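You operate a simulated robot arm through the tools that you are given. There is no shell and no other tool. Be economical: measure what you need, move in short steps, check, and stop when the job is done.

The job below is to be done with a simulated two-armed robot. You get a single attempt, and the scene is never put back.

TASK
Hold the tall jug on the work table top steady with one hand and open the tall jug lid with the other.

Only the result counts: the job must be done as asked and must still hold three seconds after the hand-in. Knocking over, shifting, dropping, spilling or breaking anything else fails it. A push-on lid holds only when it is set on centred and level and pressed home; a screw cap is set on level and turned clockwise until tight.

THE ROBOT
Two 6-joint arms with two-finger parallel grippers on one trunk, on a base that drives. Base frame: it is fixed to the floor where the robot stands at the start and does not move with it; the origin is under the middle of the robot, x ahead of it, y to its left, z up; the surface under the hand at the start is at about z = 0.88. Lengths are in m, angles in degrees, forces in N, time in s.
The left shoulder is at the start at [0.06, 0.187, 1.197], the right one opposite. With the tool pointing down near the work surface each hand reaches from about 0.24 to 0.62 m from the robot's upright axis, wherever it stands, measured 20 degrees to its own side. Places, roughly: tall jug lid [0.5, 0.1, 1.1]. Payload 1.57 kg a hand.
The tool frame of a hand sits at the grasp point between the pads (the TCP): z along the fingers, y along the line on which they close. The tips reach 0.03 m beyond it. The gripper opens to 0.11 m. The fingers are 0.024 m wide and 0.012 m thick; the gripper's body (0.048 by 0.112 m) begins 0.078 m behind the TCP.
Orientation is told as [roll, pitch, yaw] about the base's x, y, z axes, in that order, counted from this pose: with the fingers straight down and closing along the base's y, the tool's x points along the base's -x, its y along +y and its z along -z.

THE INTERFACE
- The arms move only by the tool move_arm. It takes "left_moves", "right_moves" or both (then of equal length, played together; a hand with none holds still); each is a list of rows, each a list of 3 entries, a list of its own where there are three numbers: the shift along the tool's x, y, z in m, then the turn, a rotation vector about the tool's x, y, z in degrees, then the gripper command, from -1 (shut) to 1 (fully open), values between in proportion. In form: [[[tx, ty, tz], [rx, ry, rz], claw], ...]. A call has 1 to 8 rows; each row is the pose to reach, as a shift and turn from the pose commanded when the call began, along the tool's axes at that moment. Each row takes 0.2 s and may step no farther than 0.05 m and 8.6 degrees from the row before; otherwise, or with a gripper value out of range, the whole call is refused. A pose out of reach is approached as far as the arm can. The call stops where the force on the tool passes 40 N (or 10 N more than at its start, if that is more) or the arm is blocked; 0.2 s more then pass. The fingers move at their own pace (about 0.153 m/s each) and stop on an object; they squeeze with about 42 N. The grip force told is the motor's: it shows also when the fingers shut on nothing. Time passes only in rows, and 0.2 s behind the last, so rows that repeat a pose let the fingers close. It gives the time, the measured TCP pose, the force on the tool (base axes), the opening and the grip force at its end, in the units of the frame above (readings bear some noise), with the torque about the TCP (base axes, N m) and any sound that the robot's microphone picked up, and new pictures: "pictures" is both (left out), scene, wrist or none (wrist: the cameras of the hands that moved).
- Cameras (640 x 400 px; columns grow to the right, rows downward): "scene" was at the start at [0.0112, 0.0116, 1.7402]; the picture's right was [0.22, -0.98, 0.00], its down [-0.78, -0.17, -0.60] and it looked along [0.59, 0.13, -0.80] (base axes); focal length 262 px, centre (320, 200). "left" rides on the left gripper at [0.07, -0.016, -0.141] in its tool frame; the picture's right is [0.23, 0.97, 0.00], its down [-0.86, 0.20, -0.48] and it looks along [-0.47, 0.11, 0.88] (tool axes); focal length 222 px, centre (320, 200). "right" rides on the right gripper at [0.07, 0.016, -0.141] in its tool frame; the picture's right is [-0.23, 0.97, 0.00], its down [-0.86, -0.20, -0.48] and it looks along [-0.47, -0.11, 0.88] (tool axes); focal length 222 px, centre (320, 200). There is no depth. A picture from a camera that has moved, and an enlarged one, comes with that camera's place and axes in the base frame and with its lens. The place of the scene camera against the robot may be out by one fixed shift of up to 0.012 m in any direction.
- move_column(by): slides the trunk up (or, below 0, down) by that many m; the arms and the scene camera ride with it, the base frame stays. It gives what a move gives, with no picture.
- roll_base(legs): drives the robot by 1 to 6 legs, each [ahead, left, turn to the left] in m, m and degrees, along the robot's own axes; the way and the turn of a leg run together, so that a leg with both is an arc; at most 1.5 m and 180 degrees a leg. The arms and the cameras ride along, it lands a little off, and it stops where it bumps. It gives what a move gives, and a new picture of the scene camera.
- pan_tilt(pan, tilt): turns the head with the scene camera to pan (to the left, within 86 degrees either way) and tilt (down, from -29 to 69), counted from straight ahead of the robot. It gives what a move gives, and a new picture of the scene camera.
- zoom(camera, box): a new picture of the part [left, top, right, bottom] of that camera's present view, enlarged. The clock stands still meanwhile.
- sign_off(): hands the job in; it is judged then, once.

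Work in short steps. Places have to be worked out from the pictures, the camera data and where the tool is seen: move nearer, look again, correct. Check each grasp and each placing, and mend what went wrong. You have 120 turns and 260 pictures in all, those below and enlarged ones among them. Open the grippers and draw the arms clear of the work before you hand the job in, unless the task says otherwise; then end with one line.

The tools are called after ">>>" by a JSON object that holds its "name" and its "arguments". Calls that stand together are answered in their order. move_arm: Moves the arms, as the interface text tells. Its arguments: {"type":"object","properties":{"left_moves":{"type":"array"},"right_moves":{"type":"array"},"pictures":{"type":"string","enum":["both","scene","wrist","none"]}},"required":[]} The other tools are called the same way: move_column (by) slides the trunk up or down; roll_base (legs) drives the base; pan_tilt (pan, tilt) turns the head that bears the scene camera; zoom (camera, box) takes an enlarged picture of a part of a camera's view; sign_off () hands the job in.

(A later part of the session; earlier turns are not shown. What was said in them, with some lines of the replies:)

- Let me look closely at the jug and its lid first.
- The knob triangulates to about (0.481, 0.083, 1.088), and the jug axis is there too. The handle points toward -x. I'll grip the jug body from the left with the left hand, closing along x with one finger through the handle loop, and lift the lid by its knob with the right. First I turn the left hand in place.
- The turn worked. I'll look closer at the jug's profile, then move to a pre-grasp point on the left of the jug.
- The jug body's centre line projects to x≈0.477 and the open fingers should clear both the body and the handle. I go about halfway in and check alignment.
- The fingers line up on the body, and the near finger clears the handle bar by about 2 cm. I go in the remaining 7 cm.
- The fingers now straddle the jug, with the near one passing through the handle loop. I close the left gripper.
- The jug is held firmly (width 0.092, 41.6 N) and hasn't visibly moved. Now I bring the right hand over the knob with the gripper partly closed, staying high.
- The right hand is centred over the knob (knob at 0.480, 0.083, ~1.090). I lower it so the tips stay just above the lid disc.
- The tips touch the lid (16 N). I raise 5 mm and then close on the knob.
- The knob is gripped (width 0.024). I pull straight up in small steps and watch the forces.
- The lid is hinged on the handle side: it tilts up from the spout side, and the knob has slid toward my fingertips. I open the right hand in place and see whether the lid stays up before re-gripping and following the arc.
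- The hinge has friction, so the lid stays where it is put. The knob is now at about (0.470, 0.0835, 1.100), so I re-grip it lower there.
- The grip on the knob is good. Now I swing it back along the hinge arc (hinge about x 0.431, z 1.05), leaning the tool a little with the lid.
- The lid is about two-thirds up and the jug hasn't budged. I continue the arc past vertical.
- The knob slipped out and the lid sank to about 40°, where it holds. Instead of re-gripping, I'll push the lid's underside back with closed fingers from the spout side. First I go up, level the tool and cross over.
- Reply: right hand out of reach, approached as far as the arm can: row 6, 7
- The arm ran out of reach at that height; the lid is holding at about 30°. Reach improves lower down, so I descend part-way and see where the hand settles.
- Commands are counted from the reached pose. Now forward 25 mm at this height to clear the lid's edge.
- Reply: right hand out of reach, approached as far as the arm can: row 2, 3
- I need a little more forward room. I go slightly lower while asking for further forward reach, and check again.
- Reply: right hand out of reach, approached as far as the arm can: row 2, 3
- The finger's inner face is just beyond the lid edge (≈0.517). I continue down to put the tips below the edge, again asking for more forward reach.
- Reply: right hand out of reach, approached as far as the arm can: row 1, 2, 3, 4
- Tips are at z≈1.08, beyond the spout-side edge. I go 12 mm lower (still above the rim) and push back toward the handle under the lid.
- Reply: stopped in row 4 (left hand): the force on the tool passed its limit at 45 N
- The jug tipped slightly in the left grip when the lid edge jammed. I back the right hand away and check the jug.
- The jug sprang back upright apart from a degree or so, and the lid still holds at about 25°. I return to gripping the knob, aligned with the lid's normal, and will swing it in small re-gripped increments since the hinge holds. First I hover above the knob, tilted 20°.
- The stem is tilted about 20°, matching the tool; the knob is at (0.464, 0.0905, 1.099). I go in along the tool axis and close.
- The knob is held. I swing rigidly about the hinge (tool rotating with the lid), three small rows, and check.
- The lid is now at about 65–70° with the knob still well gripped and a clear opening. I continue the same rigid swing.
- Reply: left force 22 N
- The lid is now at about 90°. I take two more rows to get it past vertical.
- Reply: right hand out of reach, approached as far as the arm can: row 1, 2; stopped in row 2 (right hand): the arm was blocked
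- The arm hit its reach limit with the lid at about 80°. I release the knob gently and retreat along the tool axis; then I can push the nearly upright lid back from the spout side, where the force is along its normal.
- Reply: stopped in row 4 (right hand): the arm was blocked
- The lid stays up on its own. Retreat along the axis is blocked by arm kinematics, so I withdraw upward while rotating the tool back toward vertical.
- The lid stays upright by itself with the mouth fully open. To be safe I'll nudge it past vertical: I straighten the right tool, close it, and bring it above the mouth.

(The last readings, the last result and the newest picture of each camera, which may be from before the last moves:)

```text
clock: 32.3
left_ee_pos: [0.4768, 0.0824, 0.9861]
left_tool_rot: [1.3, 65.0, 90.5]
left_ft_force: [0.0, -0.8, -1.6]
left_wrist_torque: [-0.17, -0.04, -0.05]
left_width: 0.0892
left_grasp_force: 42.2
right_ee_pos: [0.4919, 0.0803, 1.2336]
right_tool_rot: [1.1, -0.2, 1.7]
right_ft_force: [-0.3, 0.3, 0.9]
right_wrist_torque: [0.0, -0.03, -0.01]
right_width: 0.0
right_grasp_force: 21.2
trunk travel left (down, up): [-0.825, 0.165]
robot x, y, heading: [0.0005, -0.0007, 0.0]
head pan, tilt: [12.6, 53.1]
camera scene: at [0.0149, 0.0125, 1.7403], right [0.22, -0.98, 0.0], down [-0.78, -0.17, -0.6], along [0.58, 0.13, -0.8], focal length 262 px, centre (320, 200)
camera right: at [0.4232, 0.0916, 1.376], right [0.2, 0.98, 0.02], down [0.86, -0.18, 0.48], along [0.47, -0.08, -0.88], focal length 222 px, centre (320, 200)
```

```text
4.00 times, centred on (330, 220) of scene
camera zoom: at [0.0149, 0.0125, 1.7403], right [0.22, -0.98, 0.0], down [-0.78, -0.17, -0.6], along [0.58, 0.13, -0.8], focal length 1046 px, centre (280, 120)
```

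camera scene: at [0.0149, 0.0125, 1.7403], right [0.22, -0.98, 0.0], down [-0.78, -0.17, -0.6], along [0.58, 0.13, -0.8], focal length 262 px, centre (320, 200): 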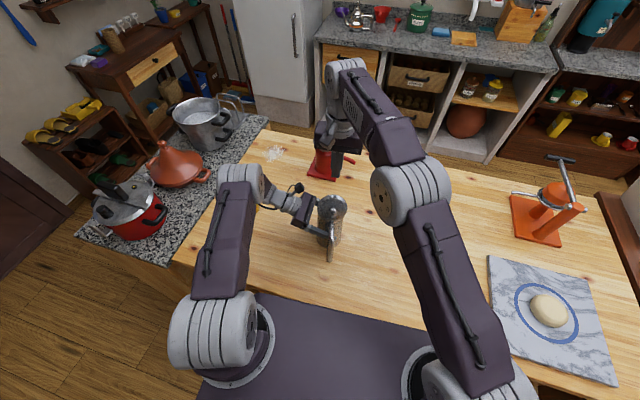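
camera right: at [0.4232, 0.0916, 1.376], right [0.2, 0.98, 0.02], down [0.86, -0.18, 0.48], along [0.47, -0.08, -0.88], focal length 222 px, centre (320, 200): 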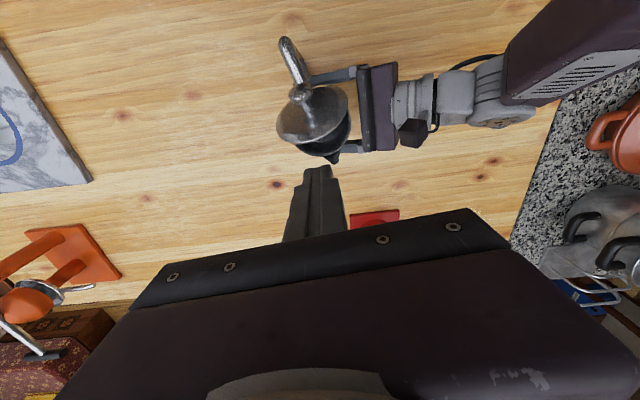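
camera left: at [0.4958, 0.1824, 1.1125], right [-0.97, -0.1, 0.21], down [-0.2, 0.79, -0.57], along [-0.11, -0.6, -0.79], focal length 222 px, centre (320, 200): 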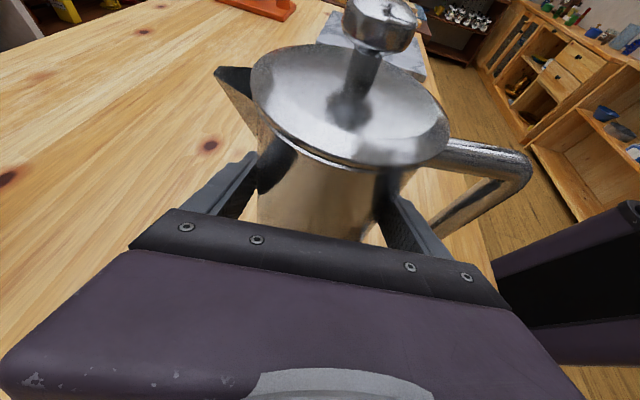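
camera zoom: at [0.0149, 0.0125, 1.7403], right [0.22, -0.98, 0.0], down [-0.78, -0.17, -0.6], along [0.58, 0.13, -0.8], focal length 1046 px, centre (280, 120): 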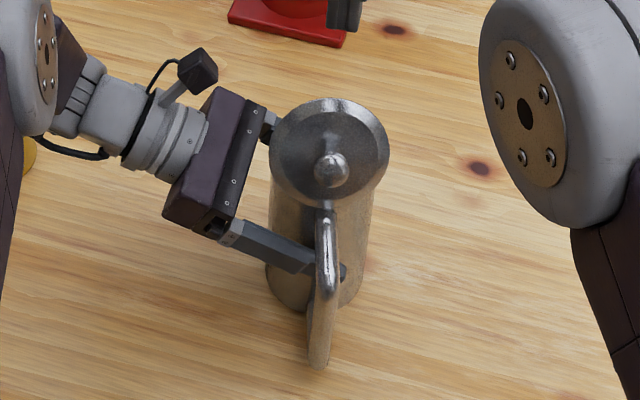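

The lid is at roughly 60–65°. I lower the closed fingers over the mouth (tips about z 1.095, above the rim) and push gently toward the handle.

>>> {"name": "move_arm", "arguments": {"right_moves": [[[-0.005, 0, 0.035], [0, 0, 0], -1], [[-0.005, 0, 0.07], [0, 0, 0], -1], [[-0.005, 0, 0.105], [0, 0, 0], -1], [[0.007, 0, 0.105], [0, 0, 0], -1], [[0.017, 0, 0.105], [0, 0, 0], -1], [[0.027, 0, 0.105], [0, 0, 0], -1]], "pictures": "wrist"}}

>>> {"name": "zoom", "arguments": {"camera": "left", "box": [200, 0, 540, 212]}}

```text
clock: 33.7
left_ee_pos: [0.4747, 0.0824, 0.987]
left_tool_rot: [0.8, 65.0, 90.1]
left_ft_force: [-1.1, 0.1, -3.8]
left_wrist_torque: [-0.01, -0.1, 0.0]
left_width: 0.089
left_grasp_force: 42.6
right_ee_pos: [0.464, 0.0814, 1.1322]
right_tool_rot: [1.1, -0.6, 1.5]
right_ft_force: [-0.8, 0.4, 0.2]
right_wrist_torque: [0.0, -0.02, -0.05]
right_width: 0.0001
right_grasp_force: 21.3
trunk travel left (down, up): [-0.825, 0.165]
robot x, y, heading: [-0.0012, 0.0003, 0.1]
head pan, tilt: [12.6, 53.1]
camera right: at [0.3939, 0.0926, 1.2728], right [0.2, 0.98, 0.02], down [0.86, -0.18, 0.48], along [0.48, -0.08, -0.87], focal length 222 px, centre (320, 200)
```

right: 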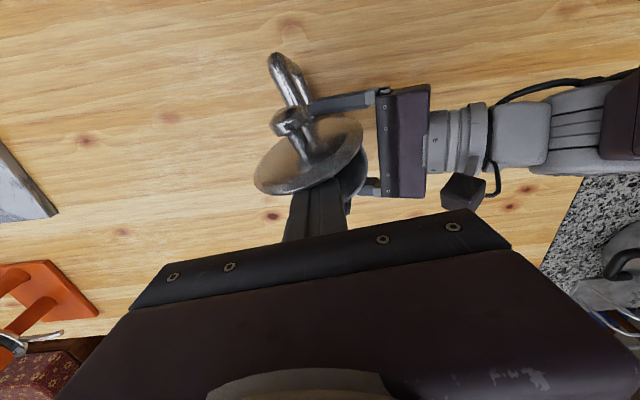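

```text
1.88 times, centred on (370, 106) of left
camera zoom: at [0.4934, 0.1814, 1.1099], right [-0.97, -0.09, 0.21], down [-0.2, 0.8, -0.57], along [-0.12, -0.6, -0.79], focal length 418 px, centre (226, 377)
```

zoom: 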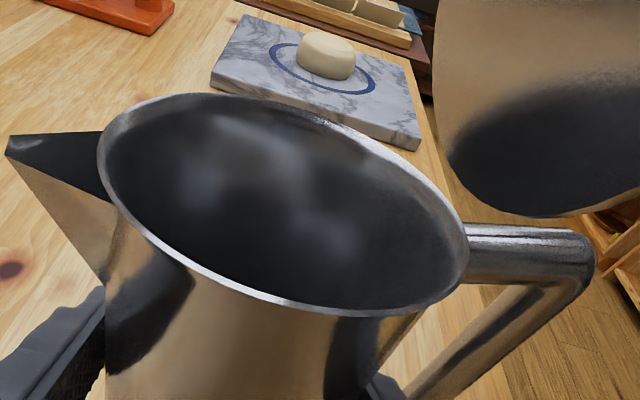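

It moves freely. I continue pushing another 4 cm in small steps.

>>> {"name": "move_arm", "arguments": {"right_moves": [[[0.01, 0, 0], [0, 0, 0], -1], [[0.02, 0, 0], [0, 0, 0], -1], [[0.03, 0, 0], [0, 0, 0], -1], [[0.04, 0, 0], [0, 0, 0], -1]], "pictures": "wrist"}}

>>> {"name": "zoom", "arguments": {"camera": "left", "box": [260, 0, 600, 212]}}

```text
clock: 34.7
left_ee_pos: [0.4744, 0.0822, 0.9866]
left_tool_rot: [0.9, 65.0, 90.2]
left_ft_force: [-11.6, 0.5, 0.1]
left_wrist_torque: [-0.15, -1.25, -0.19]
left_width: 0.0872
left_grasp_force: 41.8
right_ee_pos: [0.4245, 0.0783, 1.1314]
right_tool_rot: [1.1, -0.8, 1.5]
right_ft_force: [11.8, -0.6, -4.7]
right_wrist_torque: [-0.01, -0.4, 0.12]
right_width: 0.0002
right_grasp_force: 21.3
trunk travel left (down, up): [-0.825, 0.165]
robot x, y, heading: [-0.0014, -0.0018, 0.1]
head pan, tilt: [12.6, 53.1]
camera right: at [0.3548, 0.0913, 1.2723], right [0.2, 0.98, 0.02], down [0.85, -0.18, 0.49], along [0.48, -0.08, -0.87], focal length 222 px, centre (320, 200)
```

right: 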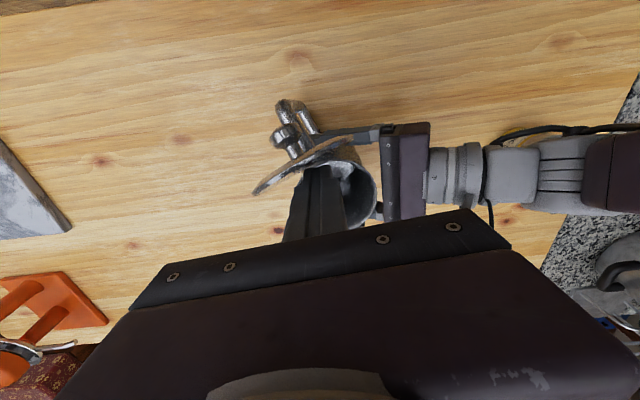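

```text
1.88 times, centred on (430, 106) of left
camera zoom: at [0.4928, 0.1812, 1.1098], right [-0.97, -0.08, 0.21], down [-0.19, 0.8, -0.57], along [-0.12, -0.6, -0.79], focal length 418 px, centre (113, 377)
```

zoom: 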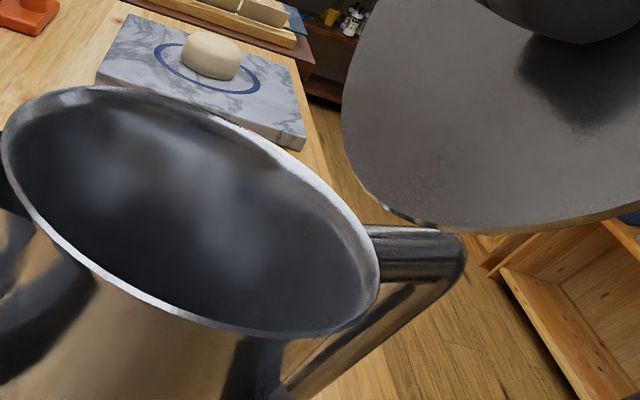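

Seen nearly edge-on from above, the lid is now past vertical (~105°). That's open; I back the right hand off, lift it and swing it clear to the right.

>>> {"name": "move_arm", "arguments": {"right_moves": [[[-0.02, 0, 0], [0, 0, 0], -1], [[-0.04, 0, -0.005], [0, 0, 0], -1], [[-0.045, 0, -0.05], [0, 0, 0], -1], [[-0.045, -0.01, -0.095], [0, 0, 0], -1], [[-0.04, -0.055, -0.11], [0, 0, 0], -1], [[-0.03, -0.1, -0.12], [0, 0, 0], -1], [[-0.02, -0.145, -0.12], [0, 0, 0], -1], [[0, -0.19, -0.12], [0, 0, 0], -1]], "pictures": "both"}}

>>> {"name": "zoom", "arguments": {"camera": "scene", "box": [270, 170, 390, 270]}}

>>> {"name": "zoom", "arguments": {"camera": "left", "box": [200, 0, 540, 212]}}

```text
clock: 36.5
left_ee_pos: [0.4738, 0.0811, 0.9866]
left_tool_rot: [0.7, 64.8, 90.1]
left_ft_force: [-0.2, -0.1, -4.0]
left_wrist_torque: [-0.04, -0.06, 0.0]
left_width: 0.0855
left_grasp_force: 42.1
right_ee_pos: [0.4285, -0.1156, 1.2504]
right_tool_rot: [1.2, -0.6, 1.6]
right_ft_force: [0.2, -1.0, 1.1]
right_wrist_torque: [0.01, -0.03, -0.01]
right_width: 0.0
right_grasp_force: 21.4
trunk travel left (down, up): [-0.825, 0.165]
robot x, y, heading: [0.0007, 0.0013, 0.1]
head pan, tilt: [12.6, 53.1]
camera scene: at [0.0104, 0.0092, 1.7403], right [0.22, -0.98, 0.0], down [-0.78, -0.17, -0.6], along [0.59, 0.13, -0.8], focal length 262 px, centre (320, 200)
camera right: at [0.3587, -0.1025, 1.3897], right [0.2, 0.98, 0.02], down [0.86, -0.18, 0.48], along [0.48, -0.08, -0.88], focal length 222 px, centre (320, 200)
```

scene: 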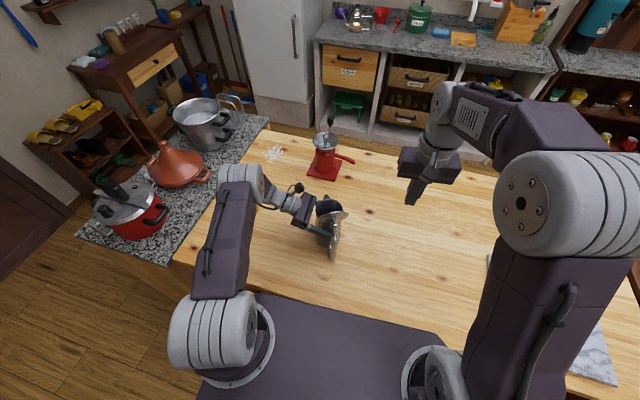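
right: 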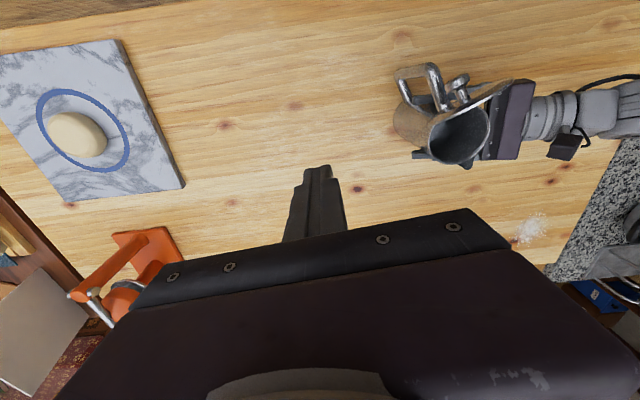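

```text
4.00 times, centred on (330, 220) of scene
camera zoom: at [0.0104, 0.0092, 1.7403], right [0.22, -0.98, 0.0], down [-0.78, -0.17, -0.6], along [0.59, 0.13, -0.8], focal length 1046 px, centre (280, 120)
```

zoom: 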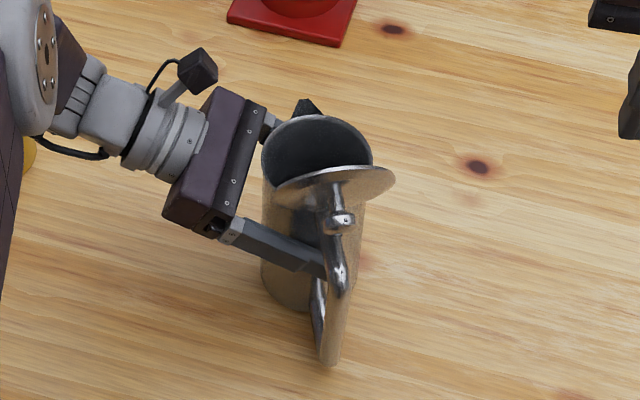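

```text
1.88 times, centred on (370, 106) of left
camera zoom: at [0.4928, 0.1799, 1.1104], right [-0.97, -0.09, 0.21], down [-0.2, 0.8, -0.57], along [-0.12, -0.6, -0.79], focal length 418 px, centre (226, 377)
```

zoom: 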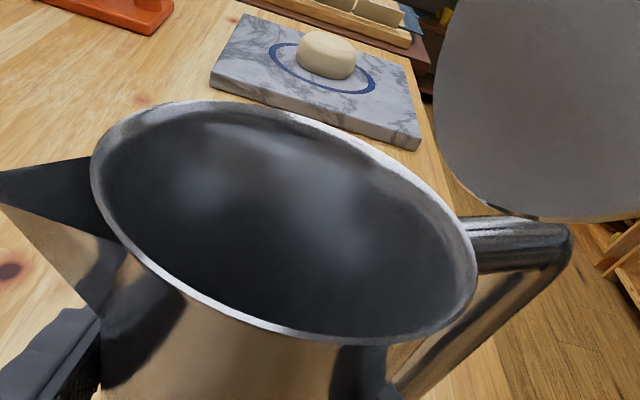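

The lid is fully open and holding. The left hand seems to carry ~4 N of the jug, so I lower it a few mm to seat the jug before releasing.

>>> {"name": "move_arm", "arguments": {"left_moves": [[[-0.0018, 0, 0.0008], [0, 0, 0], -1], [[-0.0036, 0, 0.0017], [0, 0, 0], -1]], "pictures": "none"}}

```text
clock: 37.1
left_ee_pos: [0.4754, 0.0825, 0.9854]
left_tool_rot: [0.3, 65.0, 89.7]
left_ft_force: [2.3, 4.6, 16.6]
left_wrist_torque: [-0.05, -0.01, 0.02]
left_width: 0.0852
left_grasp_force: 42.1
right_ee_pos: [0.4282, -0.1123, 1.2502]
right_tool_rot: [1.0, -0.6, 1.6]
right_ft_force: [-0.3, 0.9, 0.1]
right_wrist_torque: [-0.05, -0.05, -0.02]
right_width: 0.0
right_grasp_force: 21.3
trunk travel left (down, up): [-0.825, 0.165]
robot x, y, heading: [-0.0002, 0.0016, 0.2]
head pan, tilt: [12.6, 53.1]
```

The jug is seated (table pushes back with 16 N). I ease off 1.5 mm and open the left gripper slowly.

>>> {"name": "move_arm", "arguments": {"left_moves": [[[0.0013, 0, -0.0006], [0, 0, 0], -1], [[0.0013, 0, -0.0006], [0, 0, 0], 0.62], [[0.0013, 0, -0.0006], [0, 0, 0], 0.75], [[0.0013, 0, -0.0006], [0, 0, 0], 0.8]], "pictures": "both"}}

>>> {"name": "zoom", "arguments": {"camera": "scene", "box": [270, 170, 390, 270]}}

>>> {"name": "zoom", "arguments": {"camera": "left", "box": [180, 80, 520, 292]}}

```text
clock: 38.1
left_ee_pos: [0.4754, 0.0816, 0.9841]
left_tool_rot: [0.8, 64.9, 90.3]
left_ft_force: [-0.2, 0.1, -0.3]
left_wrist_torque: [0.03, -0.02, 0.02]
left_width: 0.0987
left_grasp_force: 0.0
right_ee_pos: [0.4299, -0.1135, 1.2493]
right_tool_rot: [1.0, -0.7, 1.5]
right_ft_force: [-0.3, -0.1, 0.5]
right_wrist_torque: [0.01, -0.01, 0.02]
right_width: 0.0
right_grasp_force: 21.2
trunk travel left (down, up): [-0.825, 0.165]
robot x, y, heading: [0.0008, -0.0001, 0.4]
head pan, tilt: [12.6, 53.1]
camera scene: at [0.0115, 0.0114, 1.7402], right [0.22, -0.98, 0.0], down [-0.78, -0.17, -0.6], along [0.59, 0.13, -0.8], focal length 262 px, centre (320, 200)
camera left: at [0.4938, 0.1811, 1.1073], right [-0.97, -0.09, 0.21], down [-0.2, 0.8, -0.57], along [-0.12, -0.6, -0.79], focal length 222 px, centre (320, 200)
```

scene: 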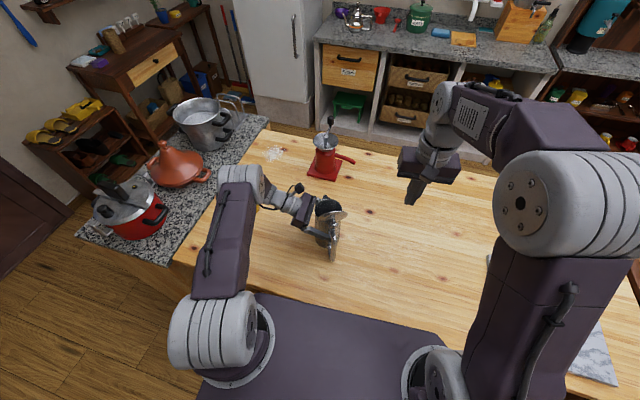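
left: 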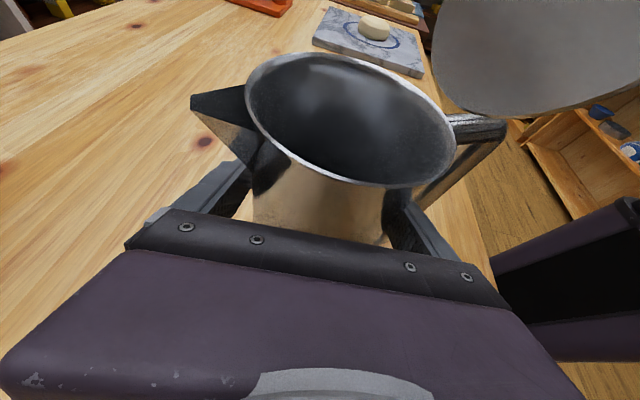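

```text
4.00 times, centred on (330, 220) of scene
camera zoom: at [0.0115, 0.0114, 1.7402], right [0.22, -0.98, 0.0], down [-0.78, -0.17, -0.6], along [0.59, 0.13, -0.8], focal length 1046 px, centre (280, 120)
```

zoom: 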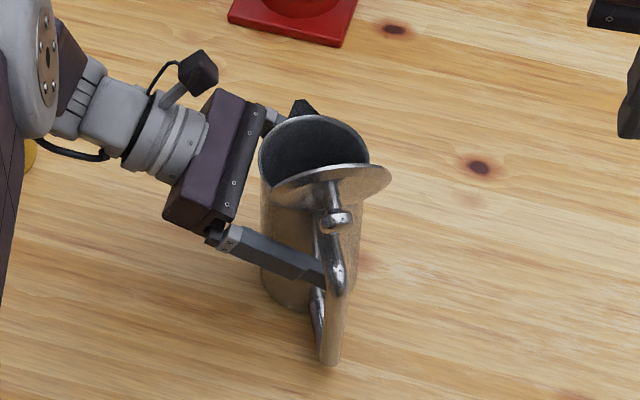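

```text
1.88 times, centred on (350, 186) of left
camera zoom: at [0.4938, 0.1811, 1.1073], right [-0.97, -0.09, 0.21], down [-0.2, 0.8, -0.57], along [-0.12, -0.6, -0.79], focal length 418 px, centre (264, 226)
```

zoom: 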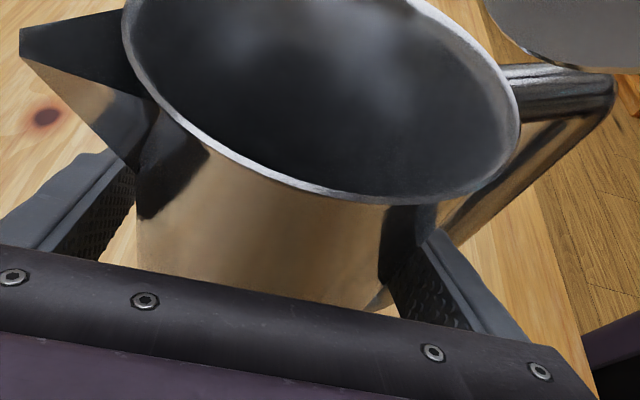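

The jug stands free and the lid stays open. I shift the hand 3 mm toward -x to centre the gap, then back straight out to the left horizontally.

>>> {"name": "move_arm", "arguments": {"left_moves": [[[0, 0.003, 0], [0, 0, 0], 0.85], [[-0.0085, 0.003, -0.0181], [0, 0, 0], 0.85], [[-0.017, 0.003, -0.0362], [0, 0, 0], 0.85], [[-0.0254, 0.003, -0.0544], [0, 0, 0], 0.85], [[-0.0254, 0.003, -0.0844], [0, 0, 0], 0.85], [[-0.0254, 0.003, -0.1144], [0, 0, 0], 0.85]], "pictures": "both"}}

>>> {"name": "zoom", "arguments": {"camera": "scene", "box": [230, 160, 390, 280]}}

```text
clock: 39.5
left_ee_pos: [0.473, 0.1979, 1.0082]
left_tool_rot: [0.8, 64.9, 90.3]
left_ft_force: [-0.2, 0.2, -0.3]
left_wrist_torque: [-0.02, 0.01, -0.01]
left_width: 0.1017
left_grasp_force: 0.0
right_ee_pos: [0.4289, -0.1107, 1.2494]
right_tool_rot: [1.0, -0.5, 1.6]
right_ft_force: [-0.1, 0.2, 0.4]
right_wrist_torque: [-0.04, 0.03, 0.03]
right_width: 0.0
right_grasp_force: 21.3
trunk travel left (down, up): [-0.825, 0.165]
robot x, y, heading: [-0.0003, 0.0033, 0.0]
head pan, tilt: [12.6, 53.1]
camera scene: at [0.0109, 0.0128, 1.7402], right [0.22, -0.98, 0.0], down [-0.78, -0.17, -0.6], along [0.59, 0.13, -0.8], focal length 262 px, centre (320, 200)
camera left: at [0.4912, 0.2967, 1.1321], right [-0.97, -0.09, 0.21], down [-0.2, 0.8, -0.57], along [-0.12, -0.6, -0.79], focal length 222 px, centre (320, 200)
```

scene: 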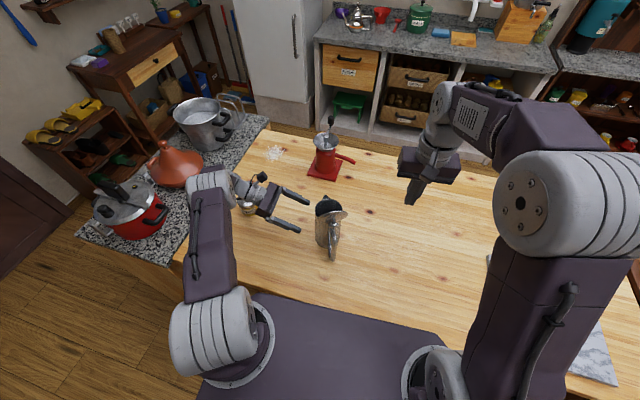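
left: 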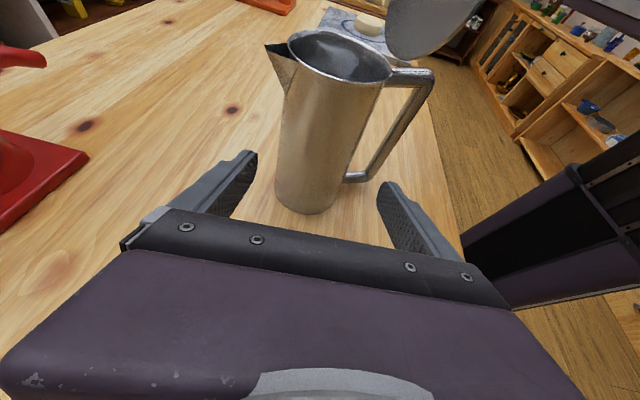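

```text
3.33 times, centred on (310, 220) of scene
camera zoom: at [0.0109, 0.0128, 1.7402], right [0.22, -0.98, 0.0], down [-0.78, -0.17, -0.6], along [0.59, 0.13, -0.8], focal length 872 px, centre (353, 133)
```

zoom: 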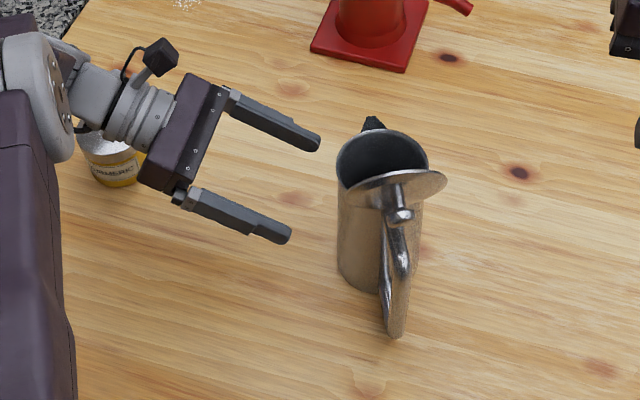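

The jug stands upright with its lid open, and the jar is undisturbed. I raise the left hand clear and open the right gripper.

>>> {"name": "move_arm", "arguments": {"left_moves": [[[0.027, 0, -0.013], [0, 0, 0], 1], [[0.054, 0, -0.026], [0, 0, 0], 1], [[0.081, 0, -0.038], [0, 0, 0], 1], [[0.11, 0, -0.05], [0, 0, 0], 1], [[0.11, 0, -0.05], [0, 0, 0], 1]], "right_moves": [[[0, -0.01, 0], [0, 0, 0], 0], [[0, -0.02, 0], [0, 0, 0], 1], [[0, -0.03, 0], [0, 0, 0], 1], [[0, -0.03, 0], [0, 0, 0], 1], [[0, -0.03, 0], [0, 0, 0], 1]], "pictures": "scene"}}

>>> {"name": "zoom", "arguments": {"camera": "scene", "box": [230, 160, 390, 280]}}

```text
clock: 40.7
left_ee_pos: [0.4741, 0.1935, 1.1306]
left_tool_rot: [1.1, 64.8, 90.3]
left_ft_force: [-0.2, -0.2, 0.0]
left_wrist_torque: [0.01, -0.02, 0.0]
left_width: 0.1099
left_grasp_force: 0.1
right_ee_pos: [0.4298, -0.142, 1.2477]
right_tool_rot: [1.0, -0.5, 1.6]
right_ft_force: [-1.1, 0.3, -0.4]
right_wrist_torque: [-0.02, 0.03, 0.0]
right_width: 0.11
right_grasp_force: 0.1
trunk travel left (down, up): [-0.825, 0.165]
robot x, y, heading: [0.0028, 0.0001, -0.1]
head pan, tilt: [12.6, 53.1]
camera scene: at [0.0114, 0.0121, 1.7402], right [0.22, -0.98, 0.0], down [-0.78, -0.17, -0.6], along [0.59, 0.13, -0.8], focal length 262 px, centre (320, 200)
```

scene: 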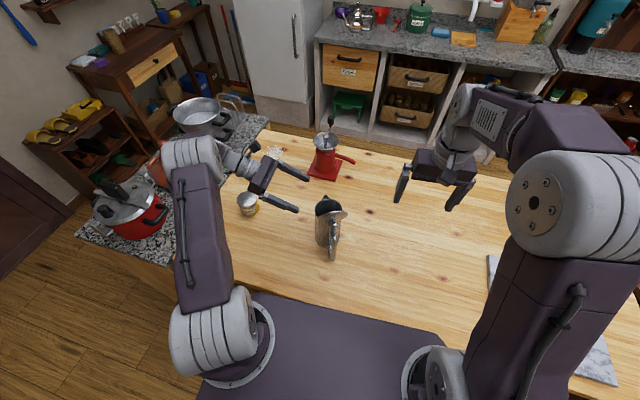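

```text
3.33 times, centred on (310, 220) of scene
camera zoom: at [0.0114, 0.0121, 1.7402], right [0.22, -0.98, 0.0], down [-0.78, -0.17, -0.6], along [0.59, 0.13, -0.8], focal length 872 px, centre (353, 133)
```

zoom: 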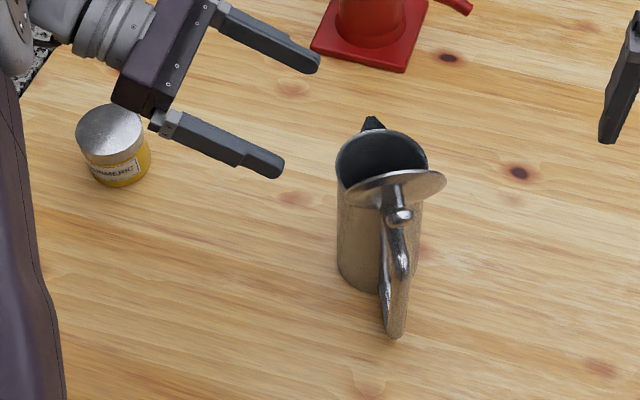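

The lid is open and stable, the jug is standing, nothing else was disturbed, and both arms are clear. I hand in the job.

>>> {"name": "sign_off", "arguments": {}}

```text
The job is handed in.
```

The tall jug's lid is swung open past vertical and stays up by itself. The jug is standing on the table, turned roughly 20° and shifted a few millimetres from where it started. Nothing else was touched, and both grippers are open and clear.
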